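You operate a simulated robot arm through the tools that you are given. There is no shell and no other tool. Be economical: measure what you need, move in short steps, check, and stop when the job is done.

The job below is to be done with a simulated robot arm. You get a single attempt, and the scene is never put back.

Task
Put the fuller measuring beaker from the packing bench top on top of the bib carton on the packing bench top.

Only the result counts: the job must be done as asked and must still hold three seconds after the hand-in. Knocking over, shifting, dropping, spilling or breaking anything else fails it.

Robot
A 6-joint arm with a two-finger parallel gripper, fixed in place. Base frame: the origin is at the foot of the arm, x ahead of it, y to its left, z up; the work surface is at about z = 0.8. Lengths are in m, angles in degrees, forces in N, time in s.
With the tool pointing down near the work surface it reaches from about 0.24 to 0.64 m from the base axis. Its first joint turns from -66.0 to 66.0 degrees. Payload 2.7 kg.
The tool frame sits at the grasp point between the pads (the TCP): z along the fingers, y along the line on which they close. The tips reach 0.023 m beyond it. Largest opening 0.094 m; finger width 0.038, thickness 0.01; the body of the gripper, 0.054 by 0.096 m, starts 0.039 m behind the TCP.
Orientation is that of the tool frame in the base frame, as [roll, pitch, yaw] about the fixed x, y, z axes, in that order (R = Rz(yaw) Ry(pitch) Rx(roll)). With the fingers straight down and closing along the base's y, the tool's x points along the base's -x, its y along +y and its z along -z.

Tools
- The arm moves only by the tool send_rows. Its argument "deltas" is text: rows parted by semicolons, each of 7 numbers parted by spaces: the shift along the tool's x, y, z in units of 40 mm (1.0 is 40 mm), then the turn, a rotation vector about the tool's x, y, z in units of 5 degrees (1.0 is 5 degrees), then the closure, from 0 (fully open) to 1 (shut). In form: x y z ax ay az claw; .... A call has 1 to 8 rows; each row shifts and turns the commanded pose from where the row before left it, along the tool's axes as they then stand. A call with a number of a shift or a turn outside -1 to 1 is refused whole. A row lasts 0.2 s, in which the tool goes at most 0.05 m and 8.6 degrees; a call with a longer step from one row to the next is refused whole, and so is a gripper value outside its range. A pose out of reach is approached as far as the arm can. The call stops where the force on the tool passes 40 N (or 10 N more than at its start, if that is more) or the arm is blocked; 0.2 s more then pass. The fingers move at their own pace (about 0.045 m/s each) and stop on an object; they squeeze with about 33 N. The grip force told is the motor's: it shows also when the fingers shut on nothing. Time passes only in rows, and 0.2 s behind the last, so rows that do not move let the fingers close. It gives the time, the measured TCP pose, the force on the tool (base axes), the opening and the grip force at its end, in the units of the frame above (readings bear some noise).
- Cameras (640 x 400 px; columns grow to the right, rows downward): "scene" is fixed at [0.0789, -0.4648, 1.3979]; the picture's right is [0.63, -0.78, 0.00], its down [-0.54, -0.43, -0.72] and it looks along [0.56, 0.45, -0.69] (base axes); focal length 284 px, centre (320, 200). "wrist" rides on the gripper at [-0.039, 0, -0.044] in the tool frame; the picture's right is [0.00, -1.00, 0.00], its down [0.97, 0.00, -0.24] and it looks along [0.24, 0.00, 0.97] (tool axes); focal length 218 px, centre (320, 200).
- grab_frame(camera): a new picture of that camera. It takes no simulated time.
- point_at(camera, pixels): for up to 12 pixels [column, row] of the newest picture of that camera ("zoom" is the newest enlarged one), the place [x, y, z] in the base frame of the surface seen there, good to about 0.002 m, but the place of the scene camera against the robot may be out by one fixed shift of up to 0.025 m in any direction. It takes no simulated time.
- enlarge(camera, box): a new picture of the part [left, top, right, bottom] of that camera's present view, enlarged. It takes no simulated time.
- job_done(): hands the job in; it is judged then, once.

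Keep the steps short. Do not move on a guess: measure, check each grasp and each placing, and mend mistakes. In all there are 60 turns and 22 pictures (those below and enlarged ones count). Leave the gripper open and the arm clear of the work at the hand-in unless told otherwise, and finish with a single line.

The tools are called after ">>>" as name(argument=value, ...) on one line, values as JSON. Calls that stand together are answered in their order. send_rows: Moves the arm, as the interface text tells. Its arguments: {"type":"object","properties":{"deltas":{"type":"string"}},"required":["deltas"]} The other tools are called the same way: grab_frame (camera) takes a picture; point_at (camera, pixels) gives the place of the surface under pixels of a picture; enlarge (camera, box) takes an enlarged picture of a part of a camera's view; job_done () hands the job in.

At the start:

```text
time: 0.0
tcp_pos: [0.3689, -0.0707, 1.1471]
orientation: [179.9, 0.0, 180.0]
contact_force: [0.0, -0.9, 0.6]
gripper_width: 0.0939
grasp_force: 0.0
```

scene: 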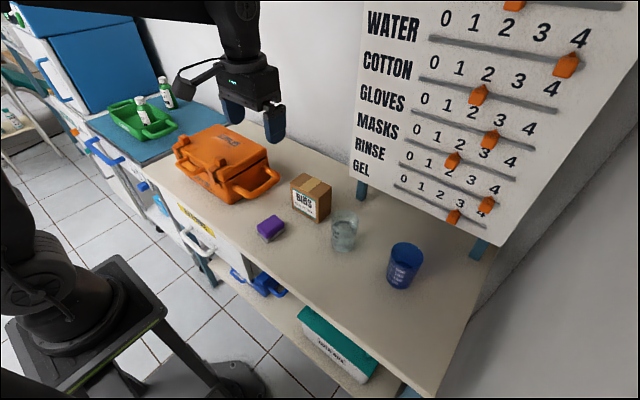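
wrist: 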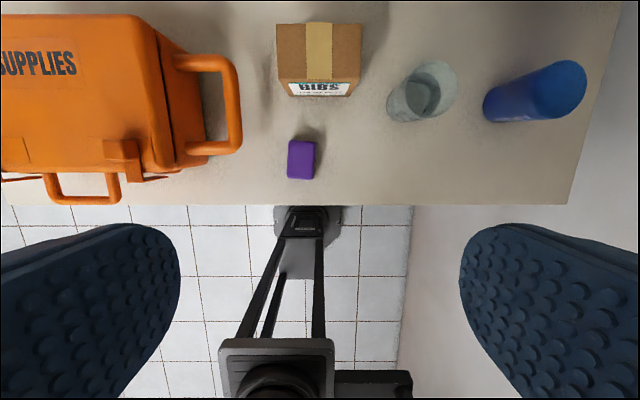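

I see a clear beaker and a blue beaker. I need to see which one is fuller, so I'll enlarge both.

>>> enlarge(camera="scene", box=[280, 160, 440, 300])

>>> enlarge(camera="wrist", box=[260, 0, 620, 200])

```text
2.86 times, centred on (360, 230) of scene
```

zoom: 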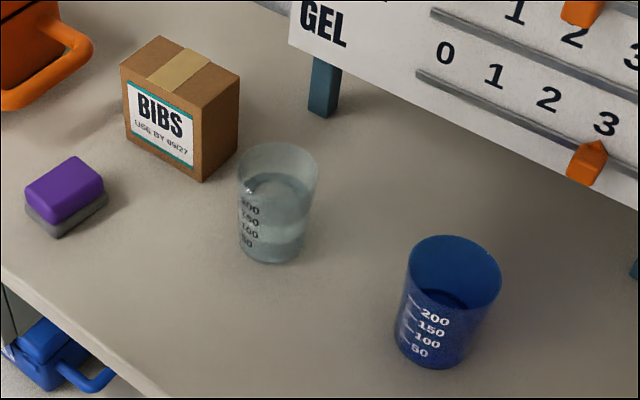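

```text
1.78 times, centred on (440, 100) of wrist
```

zoom: 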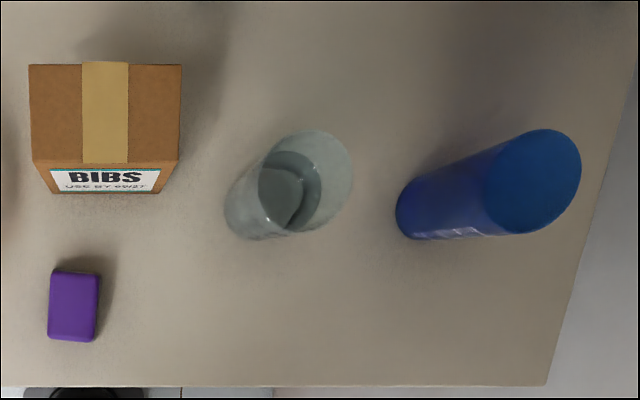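

The liquid levels need measuring. I'll enlarge each beaker further in the scene view.

>>> enlarge(camera="scene", box=[310, 200, 380, 260])

>>> point_at(camera="zoom", pixels=[[320, 180], [320, 230], [290, 200], [350, 210], [320, 100], [250, 120], [400, 120], [320, 150], [320, 300]])

>>> enlarge(camera="scene", box=[370, 230, 440, 300])

```text
6.67 times, centred on (345, 230) of scene
```

zoom: 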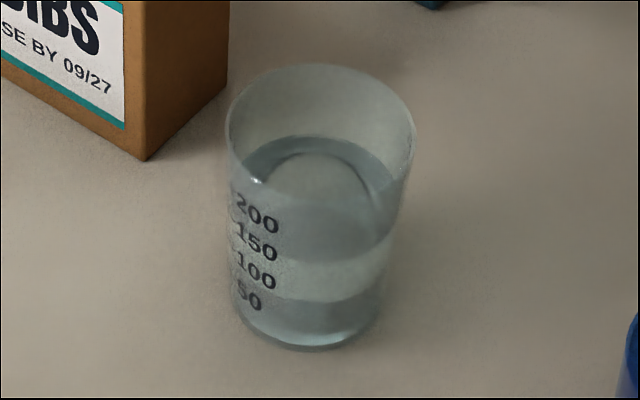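

```text
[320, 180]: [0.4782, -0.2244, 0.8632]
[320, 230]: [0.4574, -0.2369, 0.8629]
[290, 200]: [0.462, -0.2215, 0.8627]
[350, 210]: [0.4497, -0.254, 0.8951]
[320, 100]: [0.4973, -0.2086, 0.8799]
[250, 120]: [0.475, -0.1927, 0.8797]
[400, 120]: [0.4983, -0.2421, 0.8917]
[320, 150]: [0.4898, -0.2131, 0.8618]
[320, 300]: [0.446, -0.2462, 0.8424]
```

```text
5.71 times, centred on (405, 265) of scene
```

zoom: 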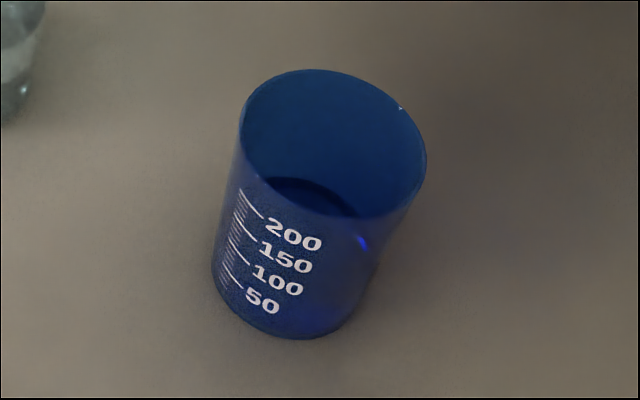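

The water in the clear beaker sits at about z 0.863 in the scene frame. Next I'll measure the blue beaker's liquid (zoom 310,190), its rim and the table beside it.

>>> point_at(camera="zoom", pixels=[[310, 190], [330, 200], [290, 183], [315, 203], [300, 150], [320, 72], [245, 130], [420, 160], [310, 211], [293, 336], [150, 300], [450, 300]])

>>> point_at(camera="wrist", pixels=[[320, 35], [285, 78], [352, 78], [279, 30], [360, 30], [300, 50], [420, 98], [408, 105], [432, 95], [555, 90], [400, 150], [436, 62]])

```text
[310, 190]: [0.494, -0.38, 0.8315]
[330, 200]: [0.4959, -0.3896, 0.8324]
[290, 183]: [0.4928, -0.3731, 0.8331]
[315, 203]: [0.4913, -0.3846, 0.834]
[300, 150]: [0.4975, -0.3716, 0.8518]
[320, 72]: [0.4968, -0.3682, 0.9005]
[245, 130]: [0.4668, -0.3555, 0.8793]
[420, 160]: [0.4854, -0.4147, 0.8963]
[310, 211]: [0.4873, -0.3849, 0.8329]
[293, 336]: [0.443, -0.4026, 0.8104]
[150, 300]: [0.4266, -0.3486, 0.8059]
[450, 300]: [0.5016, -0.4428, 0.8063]
```

```text
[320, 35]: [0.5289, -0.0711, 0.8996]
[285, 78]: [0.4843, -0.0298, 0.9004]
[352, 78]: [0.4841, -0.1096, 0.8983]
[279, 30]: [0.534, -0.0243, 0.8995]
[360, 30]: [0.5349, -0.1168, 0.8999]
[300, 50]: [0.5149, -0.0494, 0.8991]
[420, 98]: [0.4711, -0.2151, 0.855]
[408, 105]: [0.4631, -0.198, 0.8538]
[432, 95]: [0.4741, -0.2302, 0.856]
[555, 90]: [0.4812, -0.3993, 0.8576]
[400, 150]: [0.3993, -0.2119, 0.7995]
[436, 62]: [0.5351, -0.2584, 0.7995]
```

The clear beaker's liquid stands about 57 mm above the table and the blue one's about 27 mm, with similar widths. So the clear beaker is the fuller one. The carton top is at z 0.900. I'll move above the clear beaker at a safe height and measure it with the wrist camera.

>>> send_rows(deltas="-.388 -.61 .417 0 0 0 0;-.388 -.61 .417 0 0 0 0;-.388 -.61 .417 0 0 0 0;-.388 -.61 .417 0 0 0 0;-.388 -.61 .417 0 0 0 0;-.388 -.61 .417 0 0 0 0;0 0 0 0 0 0 0")

>>> grab_frame(camera="wrist")

```text
time: 1.6
tcp_pos: [0.4625, -0.2188, 1.0462]
orientation: [180.0, 0.0, -180.0]
contact_force: [-0.7, 0.3, -0.2]
gripper_width: 0.0943
grasp_force: 0.0
```

```text
15 pictures are left
```

wrist: 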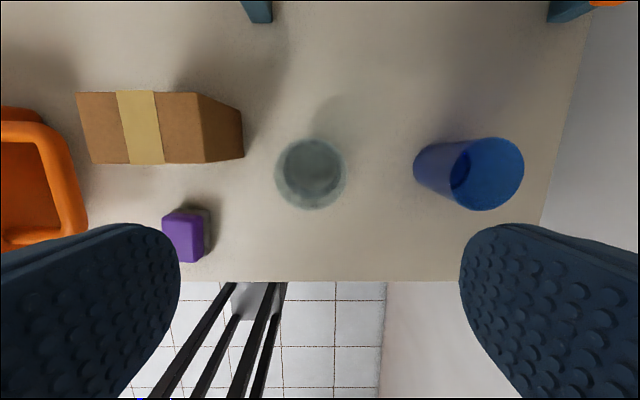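

Both beakers are now visible from above. I'll measure the clear rim around (310,175), the water surface, the blue liquid (460,170) and the carton's top corners.

>>> point_at(camera="wrist", pixels=[[276, 175], [345, 175], [311, 140], [311, 208], [312, 175], [460, 172], [523, 172], [82, 94], [195, 94], [203, 161], [93, 162], [300, 165]])

>>> enlarge(camera="wrist", box=[250, 115, 380, 235])

>>> point_at(camera="zoom", pixels=[[150, 190], [460, 190], [300, 100], [300, 360], [470, 190], [140, 190], [315, 125], [315, 365], [210, 120], [420, 120], [210, 290], [430, 280]])

```text
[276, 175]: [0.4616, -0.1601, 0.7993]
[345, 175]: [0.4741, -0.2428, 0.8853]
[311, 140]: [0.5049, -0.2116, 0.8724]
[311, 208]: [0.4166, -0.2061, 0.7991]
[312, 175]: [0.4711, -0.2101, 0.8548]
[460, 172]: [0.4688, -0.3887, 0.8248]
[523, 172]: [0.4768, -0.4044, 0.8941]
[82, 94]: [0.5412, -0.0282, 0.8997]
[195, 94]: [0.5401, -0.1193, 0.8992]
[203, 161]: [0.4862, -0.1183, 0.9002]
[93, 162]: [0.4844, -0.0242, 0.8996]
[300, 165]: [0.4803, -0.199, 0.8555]
```

```text
3.33 times, centred on (315, 175) of wrist
```

zoom: 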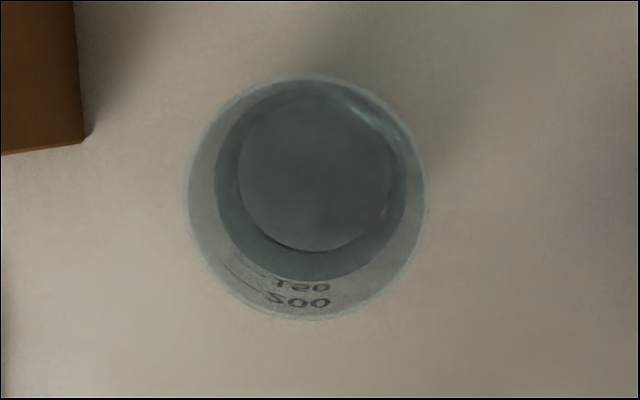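

```text
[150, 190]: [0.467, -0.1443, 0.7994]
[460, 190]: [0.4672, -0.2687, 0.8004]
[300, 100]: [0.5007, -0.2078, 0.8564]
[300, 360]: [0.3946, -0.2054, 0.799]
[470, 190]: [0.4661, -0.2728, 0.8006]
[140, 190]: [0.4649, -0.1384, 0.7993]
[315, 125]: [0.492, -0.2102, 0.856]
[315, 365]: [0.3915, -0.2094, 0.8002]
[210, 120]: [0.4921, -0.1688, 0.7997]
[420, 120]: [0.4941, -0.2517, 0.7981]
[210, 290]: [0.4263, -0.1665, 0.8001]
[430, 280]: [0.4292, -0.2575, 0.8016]
```

Confirmed: water at z 0.855 in the clear beaker against 0.825 in the blue one. The rim circle in the zoom spans columns 186–428 and rows 75–320, so I'll sample points on it.

>>> point_at(camera="zoom", pixels=[[190, 197], [193, 197], [196, 200], [423, 200], [425, 197], [420, 200], [307, 79], [307, 83], [307, 316], [307, 313], [222, 283], [393, 283]])

```text
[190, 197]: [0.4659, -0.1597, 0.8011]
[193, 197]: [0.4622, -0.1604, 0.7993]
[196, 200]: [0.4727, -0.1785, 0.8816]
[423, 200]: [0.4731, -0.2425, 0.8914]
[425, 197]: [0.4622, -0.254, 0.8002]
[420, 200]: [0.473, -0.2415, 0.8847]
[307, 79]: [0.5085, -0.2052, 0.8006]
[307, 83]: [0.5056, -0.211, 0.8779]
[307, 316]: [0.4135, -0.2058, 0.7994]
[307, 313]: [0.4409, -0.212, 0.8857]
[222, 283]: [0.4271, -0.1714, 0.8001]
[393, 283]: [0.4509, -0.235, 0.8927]
```

The rim centre is about (0.4735, -0.2105), diameter 66 mm, rim z about 0.892. The carton top's centre is about (0.513, -0.072), z 0.900. I'll align over the beaker, then descend with open fingers to TCP z about 0.862.

>>> send_rows(deltas="-.275 .21 0 0 0 0 0;0 0 .8 0 0 0 0;0 0 .8 0 0 0 0;0 0 .8 0 0 0 0;0 0 .8 0 0 0 0;0 0 .8 0 0 0 0;0 0 .6 0 0 0 0;0 0 0 0 0 0 0")

>>> grab_frame(camera="wrist")

```text
time: 3.4
tcp_pos: [0.4738, -0.2096, 0.8611]
orientation: [-180.0, 0.0, 180.0]
contact_force: [1.0, 0.4, 0.7]
gripper_width: 0.0939
grasp_force: 0.0
```

```text
13 pictures are left
```

wrist: 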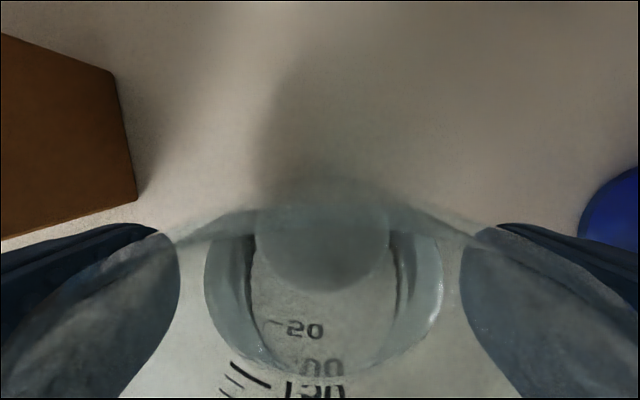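

The beaker stands between the fingers, centred, with no contact. I'll close on it now; the fingers stop on contact.

>>> send_rows(deltas="0 0 0 0 0 0 .2;0 0 0 0 0 0 .4;0 0 0 0 0 0 .6;0 0 0 0 0 0 .8;0 0 0 0 0 0 1;0 0 0 0 0 0 1")

```text
time: 4.8
tcp_pos: [0.4727, -0.209, 0.8615]
orientation: [-180.0, 0.0, 180.0]
contact_force: [0.6, 0.2, 0.6]
gripper_width: 0.066
grasp_force: 33.3
```

The grip holds at 66 mm and 33 N. I'll lift gently by about 24 mm and check.

>>> send_rows(deltas="0 0 -.03 0 0 0 1;0 0 -.06 0 0 0 1;0 0 -.1 0 0 0 1;0 0 -.14 0 0 0 1;0 0 -.14 0 0 0 1;0 0 -.08 0 0 0 1;0 0 -.04 0 0 0 1;0 0 0 0 0 0 1")

>>> grab_frame(camera="scene")

```text
time: 6.6
tcp_pos: [0.4724, -0.2076, 0.8852]
orientation: [-180.0, 0.1, 180.0]
contact_force: [-0.7, 0.0, 0.3]
gripper_width: 0.0653
grasp_force: 33.0
```

```text
12 pictures are left
```

scene: 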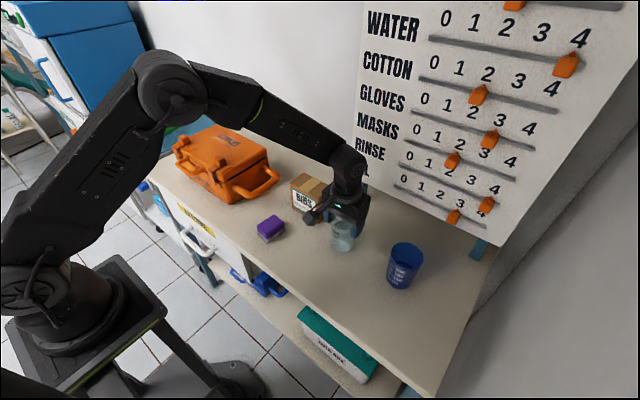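

I can't tell from this whether the beaker came up, so I'll zoom in on (342,235).

>>> enlarge(camera="scene", box=[290, 160, 390, 270])

>>> grab_frame(camera="wrist")

```text
3.64 times, centred on (340, 215) of scene
```

zoom: 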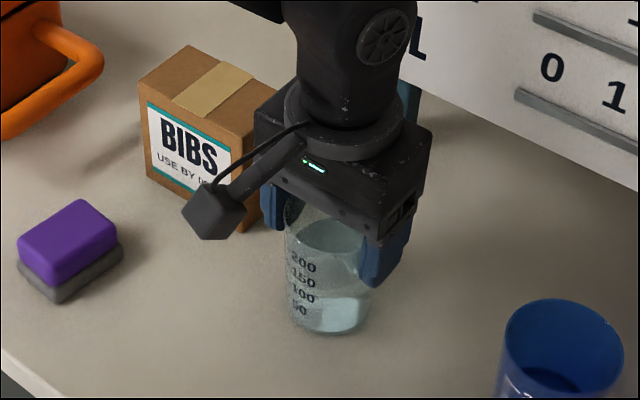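

```text
10 pictures are left
```

wrist: 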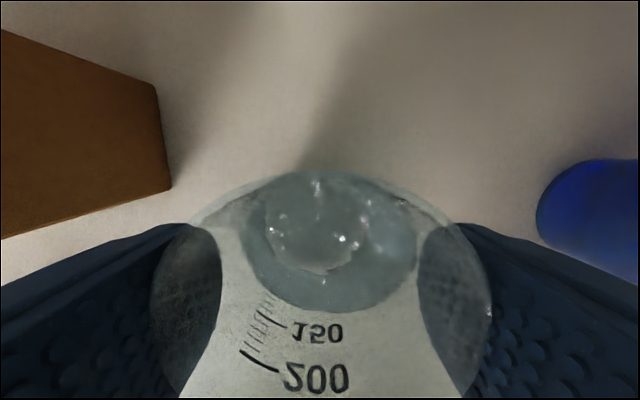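

I'll check the rim and water heights from the wrist view, and the beaker bottom from the zoom (330,332).

>>> point_at(camera="wrist", pixels=[[320, 172], [320, 174], [320, 177], [200, 215], [430, 215], [320, 290], [290, 295], [320, 335], [320, 380], [390, 270]])

>>> point_at(camera="zoom", pixels=[[330, 330], [330, 326], [330, 340], [305, 262], [303, 310], [330, 230], [320, 300]])

```text
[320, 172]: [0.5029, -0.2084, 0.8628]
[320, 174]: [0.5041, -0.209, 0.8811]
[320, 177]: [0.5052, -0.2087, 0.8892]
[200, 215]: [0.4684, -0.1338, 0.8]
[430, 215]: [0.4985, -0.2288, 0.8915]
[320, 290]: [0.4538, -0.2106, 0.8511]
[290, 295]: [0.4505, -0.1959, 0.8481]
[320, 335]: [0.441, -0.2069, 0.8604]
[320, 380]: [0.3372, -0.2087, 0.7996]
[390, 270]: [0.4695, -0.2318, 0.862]
```

```text
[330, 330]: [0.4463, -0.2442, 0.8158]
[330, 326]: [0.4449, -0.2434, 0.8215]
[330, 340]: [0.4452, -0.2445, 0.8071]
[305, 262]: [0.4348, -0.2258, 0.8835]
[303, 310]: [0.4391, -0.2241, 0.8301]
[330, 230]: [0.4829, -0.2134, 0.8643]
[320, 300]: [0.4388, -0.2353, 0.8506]
```

The rim is still at z 0.892, so the beaker never left the table and the fingers slid up along it. It is upright and undisturbed. I'll open, go back down slightly lower to TCP z about 0.857, and try again.

>>> send_rows(deltas="0 0 0 0 0 0 .7;0 0 0 0 0 0 .4;0 0 0 0 0 0 .1;0 0 0 0 0 0 0;0 0 0 0 0 0 0;0 0 .35 0 0 0 0;0 0 .35 0 0 0 0;0 0 0 0 0 0 0")

>>> grab_frame(camera="wrist")

```text
time: 8.4
tcp_pos: [0.474, -0.2082, 0.8568]
orientation: [180.0, 0.0, -179.9]
contact_force: [0.1, 0.5, -0.2]
gripper_width: 0.0941
grasp_force: 0.1
```

```text
9 pictures are left
```

wrist: 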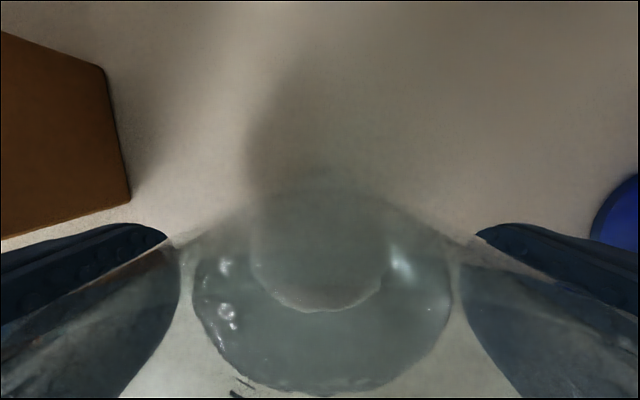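

The beaker is still upright between the fingers. I'll close, hold for longer, then rise only about 3 mm and read the force.

>>> send_rows(deltas="0 0 0 0 0 0 .3;0 0 0 0 0 0 .6;0 0 0 0 0 0 1;0 0 0 0 0 0 1;0 0 0 0 0 0 1;0 0 0 0 0 0 1;0 0 0 0 0 0 1;0 0 0 0 0 0 1")

>>> send_rows(deltas="0 0 -.02 0 0 0 1;0 0 -.03 0 0 0 1;0 0 -.03 0 0 0 1")

>>> grab_frame(camera="wrist")

```text
time: 10.2
tcp_pos: [0.4739, -0.2086, 0.856]
orientation: [-180.0, 0.0, 180.0]
contact_force: [1.6, -0.7, -0.4]
gripper_width: 0.0647
grasp_force: 32.9
```

```text
time: 11.0
tcp_pos: [0.4742, -0.2077, 0.8605]
orientation: [-179.9, 0.0, 180.0]
contact_force: [-0.8, 0.2, -1.5]
gripper_width: 0.0645
grasp_force: 32.9
```

```text
8 pictures are left
```

wrist: 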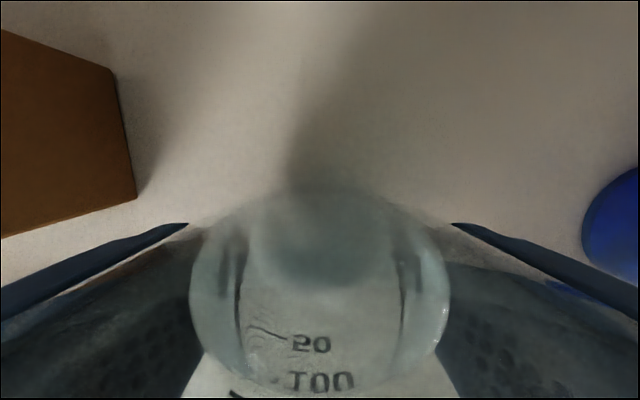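

The grip is 64.5 mm with a slight downward load of 1.5 N. I'll rise another 8 mm very slowly and compare the rim height with point_at.

>>> send_rows(deltas="0 0 -.02 0 0 0 1;0 0 -.03 0 0 0 1;0 0 -.03 0 0 0 1;0 0 -.03 0 0 0 1;0 0 -.03 0 0 0 1;0 0 -.03 0 0 0 1;0 0 -.02 0 0 0 1;0 0 0 0 0 0 1")

>>> enlarge(camera="scene", box=[310, 200, 380, 260])

```text
time: 12.8
tcp_pos: [0.4732, -0.209, 0.8691]
orientation: [180.0, -0.1, 180.0]
contact_force: [0.0, -0.2, -2.0]
gripper_width: 0.0643
grasp_force: 32.8
```

```text
6.67 times, centred on (345, 230) of scene
```

zoom: 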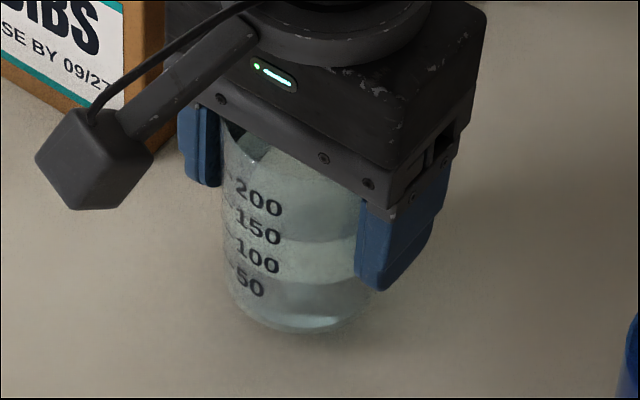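

The beaker has lifted: the "50" mark moved from row 301 to 287, about 8–9 mm of a 12 mm rise. To see whether it is creeping down, I'll hold still for 1.8 s and look again.

>>> send_rows(deltas="0 0 0 0 0 0 1;0 0 0 0 0 0 1;0 0 0 0 0 0 1;0 0 0 0 0 0 1;0 0 0 0 0 0 1;0 0 0 0 0 0 1;0 0 0 0 0 0 1;0 0 0 0 0 0 1")

>>> enlarge(camera="scene", box=[310, 200, 380, 260])

```text
time: 14.6
tcp_pos: [0.4731, -0.2079, 0.8685]
orientation: [180.0, 0.0, 180.0]
contact_force: [-0.1, -0.3, -1.2]
gripper_width: 0.0645
grasp_force: 33.1
```

```text
6.67 times, centred on (345, 230) of scene
```

zoom: 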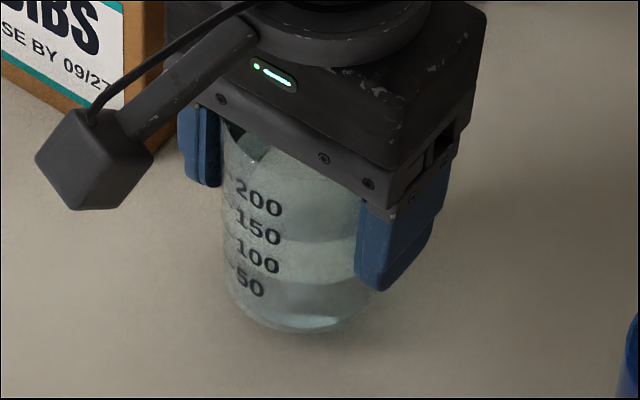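

It shows no creep and the hold is stable. I'll keep lifting gently, about 22 mm per call at first.

>>> send_rows(deltas="0 0 -.03 0 0 0 1;0 0 -.06 0 0 0 1;0 0 -.08 0 0 0 1;0 0 -.1 0 0 0 1;0 0 -.1 0 0 0 1;0 0 -.08 0 0 0 1;0 0 -.06 0 0 0 1;0 0 -.03 0 0 0 1")

>>> grab_frame(camera="wrist")

>>> point_at(camera="wrist", pixels=[[320, 190], [320, 200], [320, 210], [320, 280], [320, 340], [320, 385], [280, 220], [370, 220], [210, 250], [430, 250]])

```text
time: 16.4
tcp_pos: [0.4729, -0.2083, 0.8905]
orientation: [180.0, 0.0, -179.9]
contact_force: [-0.7, -0.2, -1.1]
gripper_width: 0.0642
grasp_force: 32.8
```

```text
5 pictures are left
```

wrist: 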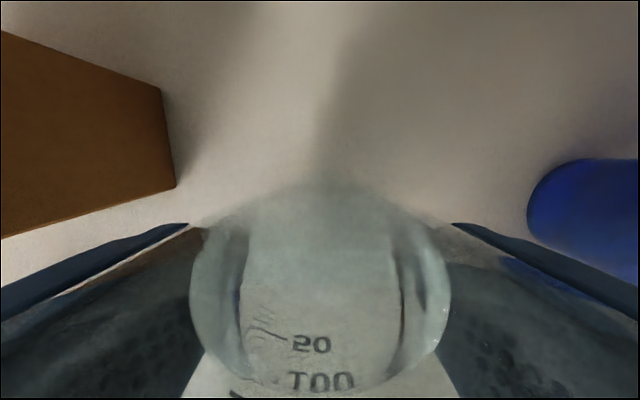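

```text
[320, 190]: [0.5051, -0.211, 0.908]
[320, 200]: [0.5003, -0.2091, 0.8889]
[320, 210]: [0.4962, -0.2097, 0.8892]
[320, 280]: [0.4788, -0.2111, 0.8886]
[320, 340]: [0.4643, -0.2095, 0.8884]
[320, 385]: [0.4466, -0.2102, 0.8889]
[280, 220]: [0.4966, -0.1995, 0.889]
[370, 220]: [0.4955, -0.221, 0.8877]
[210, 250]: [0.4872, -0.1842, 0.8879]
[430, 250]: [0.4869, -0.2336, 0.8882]
```

The wrist view is identical inside the beaker ("20" and "100" at the same pixels) and the water rose by 34 mm, the same as the tool. So there's no slip, and the base is TCP minus 0.057. I'll rise about 97 mm to carry height.

>>> send_rows(deltas="0 0 -.05 0 0 0 1;0 0 -.1 0 0 0 1;0 0 -.15 0 0 0 1;0 0 -.18 0 0 0 1;0 0 -.2 0 0 0 1;0 0 -.2 0 0 0 1;0 0 -.2 0 0 0 1;0 0 -.2 0 0 0 1")

>>> send_rows(deltas="0 0 -.2 0 0 0 1;0 0 -.2 0 0 0 1;0 0 -.2 0 0 0 1;0 0 -.2 0 0 0 1;0 0 -.16 0 0 0 1;0 0 -.1 0 0 0 1;0 0 -.05 0 0 0 1;0 0 0 0 0 0 1")

```text
time: 18.2
tcp_pos: [0.472, -0.2101, 0.9416]
orientation: [-179.9, -0.1, -180.0]
contact_force: [0.9, 0.3, -1.3]
gripper_width: 0.0645
grasp_force: 33.1
```

```text
time: 20.0
tcp_pos: [0.4729, -0.2094, 0.9848]
orientation: [179.9, 0.0, 180.0]
contact_force: [-0.1, 0.4, -1.2]
gripper_width: 0.0644
grasp_force: 32.7
```

The beaker's base is at z 0.928, clear of the carton. I'll carry it smoothly by dx +0.040, dy +0.1375 to the carton centre.

>>> send_rows(deltas="-.0145 .05 0 0 0 0 1;-.029 .1 0 0 0 0 1;-.0465 .16 0 0 0 0 1;-.064 .22 0 0 0 0 1;-.0755 .26 0 0 0 0 1;-.0815 .28 0 0 0 0 1;-.087 .3 0 0 0 0 1;-.087 .3 0 0 0 0 1")

>>> send_rows(deltas="-.087 .3 0 0 0 0 1;-.087 .3 0 0 0 0 1;-.0815 .28 0 0 0 0 1;-.0755 .26 0 0 0 0 1;-.064 .22 0 0 0 0 1;-.052 .18 0 0 0 0 1;-.038 .13 0 0 0 0 1;-.029 .1 0 0 0 0 1")

>>> enlarge(camera="scene", box=[260, 120, 380, 230])

```text
time: 21.8
tcp_pos: [0.4925, -0.1408, 0.9862]
orientation: [-180.0, 0.0, 180.0]
contact_force: [0.5, 0.1, -2.3]
gripper_width: 0.0642
grasp_force: 32.6
```

```text
time: 23.6
tcp_pos: [0.5122, -0.0731, 0.985]
orientation: [-179.9, 0.0, 180.0]
contact_force: [-0.4, 0.0, -0.6]
gripper_width: 0.0645
grasp_force: 32.7
```

```text
3.64 times, centred on (320, 175) of scene
```

zoom: 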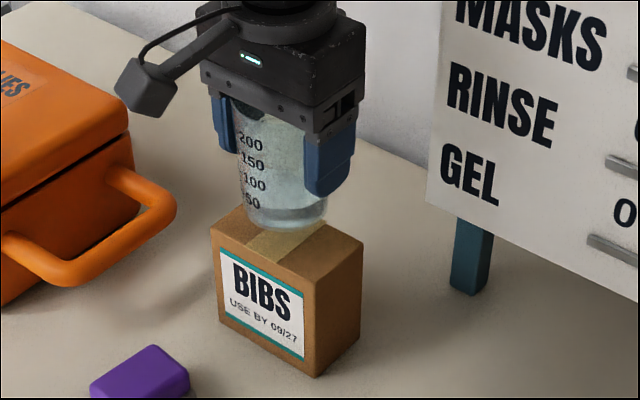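

The beaker hangs centred over the carton. I'll lower it slowly by about 25 mm.

>>> send_rows(deltas="0 0 .05 0 0 0 1;0 0 .1 0 0 0 1;0 0 .12 0 0 0 1;0 0 .12 0 0 0 1;0 0 .1 0 0 0 1;0 0 .07 0 0 0 1;0 0 .05 0 0 0 1;0 0 0.02 0 0 0 1")

>>> send_rows(deltas="0 0 .02 0 0 0 1;0 0 .02 0 0 0 1;0 0 0 0 0 0 1")

```text
time: 25.4
tcp_pos: [0.5125, -0.072, 0.9608]
orientation: [-180.0, 0.0, -180.0]
contact_force: [0.3, 0.4, 0.1]
gripper_width: 0.0643
grasp_force: 33.3
```

```text
time: 26.2
tcp_pos: [0.5128, -0.0716, 0.9581]
orientation: [-180.0, -0.1, -180.0]
contact_force: [0.3, -0.4, -2.1]
gripper_width: 0.0647
grasp_force: 32.8
```

No contact yet, and I expect it at about 0.957. I'll creep down by 1 mm at a time.

>>> send_rows(deltas="0 0 .02 0 0 0 1;0 0 0 0 0 0 1")

>>> send_rows(deltas="0 0 .02 0 0 0 1;0 0 0 0 0 0 1")

```text
time: 26.8
tcp_pos: [0.5133, -0.0716, 0.9579]
orientation: [180.0, 0.0, -179.9]
contact_force: [0.1, 0.8, -1.9]
gripper_width: 0.0644
grasp_force: 32.9
```

```text
time: 27.4
tcp_pos: [0.5143, -0.0714, 0.9568]
orientation: [180.0, 0.0, -180.0]
contact_force: [-0.5, 0.7, -1.3]
gripper_width: 0.0645
grasp_force: 32.8
```

Still carrying the weight. I'll creep down further.

>>> send_rows(deltas="0 0 .02 0 0 0 1;0 0 0 0 0 0 1")

>>> send_rows(deltas="0 0 .02 0 0 0 1;0 0 0 0 0 0 1")

```text
time: 28.0
tcp_pos: [0.5129, -0.0711, 0.9579]
orientation: [179.9, 0.1, 180.0]
contact_force: [-0.8, 0.5, 3.9]
gripper_width: 0.0644
grasp_force: 33.3
```

```text
time: 28.6
tcp_pos: [0.5135, -0.072, 0.9563]
orientation: [-180.0, 0.2, -180.0]
contact_force: [-1.6, 1.2, 13.3]
gripper_width: 0.0643
grasp_force: 33.2
```

It's seated, with 13 N upward. I'll relax by 0.8 mm and open.

>>> send_rows(deltas="0 0 -.02 0 0 0 1;0 0 0 0 0 0 1")

>>> send_rows(deltas="0 0 0 0 0 0 .28;0 0 0 0 0 0 .2;0 0 0 0 0 0 .1;0 0 0 0 0 0 0;0 0 0 0 0 0 0;0 0 0 0 0 0 0")

>>> grab_frame(camera="wrist")

```text
time: 29.2
tcp_pos: [0.513, -0.0728, 0.9563]
orientation: [179.9, 0.0, 180.0]
contact_force: [3.3, -0.1, 10.7]
gripper_width: 0.0646
grasp_force: 32.9
```

```text
time: 30.6
tcp_pos: [0.5131, -0.0714, 0.9562]
orientation: [-179.9, 0.0, 179.9]
contact_force: [-0.5, -0.8, 0.4]
gripper_width: 0.0939
grasp_force: 0.0
```

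```text
3 pictures are left
```

wrist: 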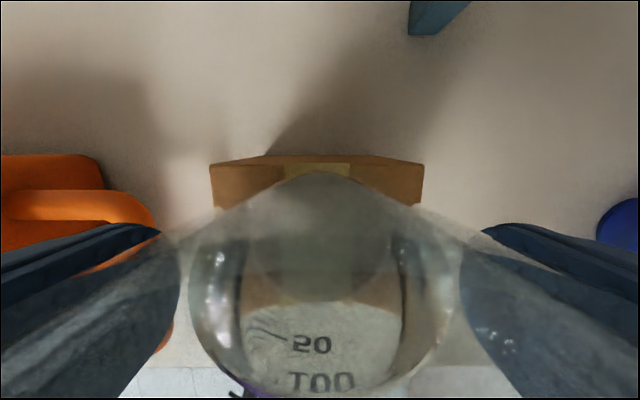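

The beaker stands free between the open fingers. I'll retreat straight up, slowly at first.

>>> send_rows(deltas="0 0 -.2 0 0 0 0;0 0 -.4 0 0 0 0;0 0 -.6 0 0 0 0;0 0 -.8 0 0 0 0;0 0 -.8 0 0 0 0;0 0 -.8 0 0 0 0;0 0 -.4 0 0 0 0;0 0 0 0 0 0 0")

>>> enlarge(camera="scene", box=[230, 100, 450, 300])

>>> grab_frame(camera="wrist")

```text
time: 32.4
tcp_pos: [0.5131, -0.0711, 1.1174]
orientation: [179.9, 0.0, -180.0]
contact_force: [0.6, 0.0, -0.1]
gripper_width: 0.0943
grasp_force: 0.0
```

```text
2.00 times, centred on (340, 200) of scene
```

zoom: 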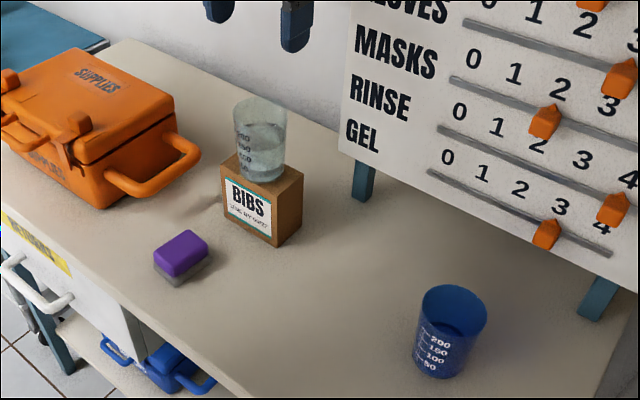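

```text
1 pictures are left
```

wrist: 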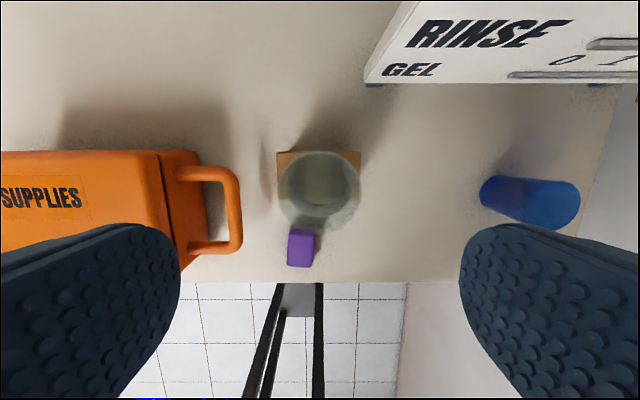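

The fuller beaker stands upright and centred on the bib carton. Nothing else has moved, the gripper is open and the arm is clear, so I'm handing in.

>>> job_done()

```text
The job is handed in.
```

The clear beaker, which was the fuller of the two, is standing upright on the bib carton, and the job is handed in.
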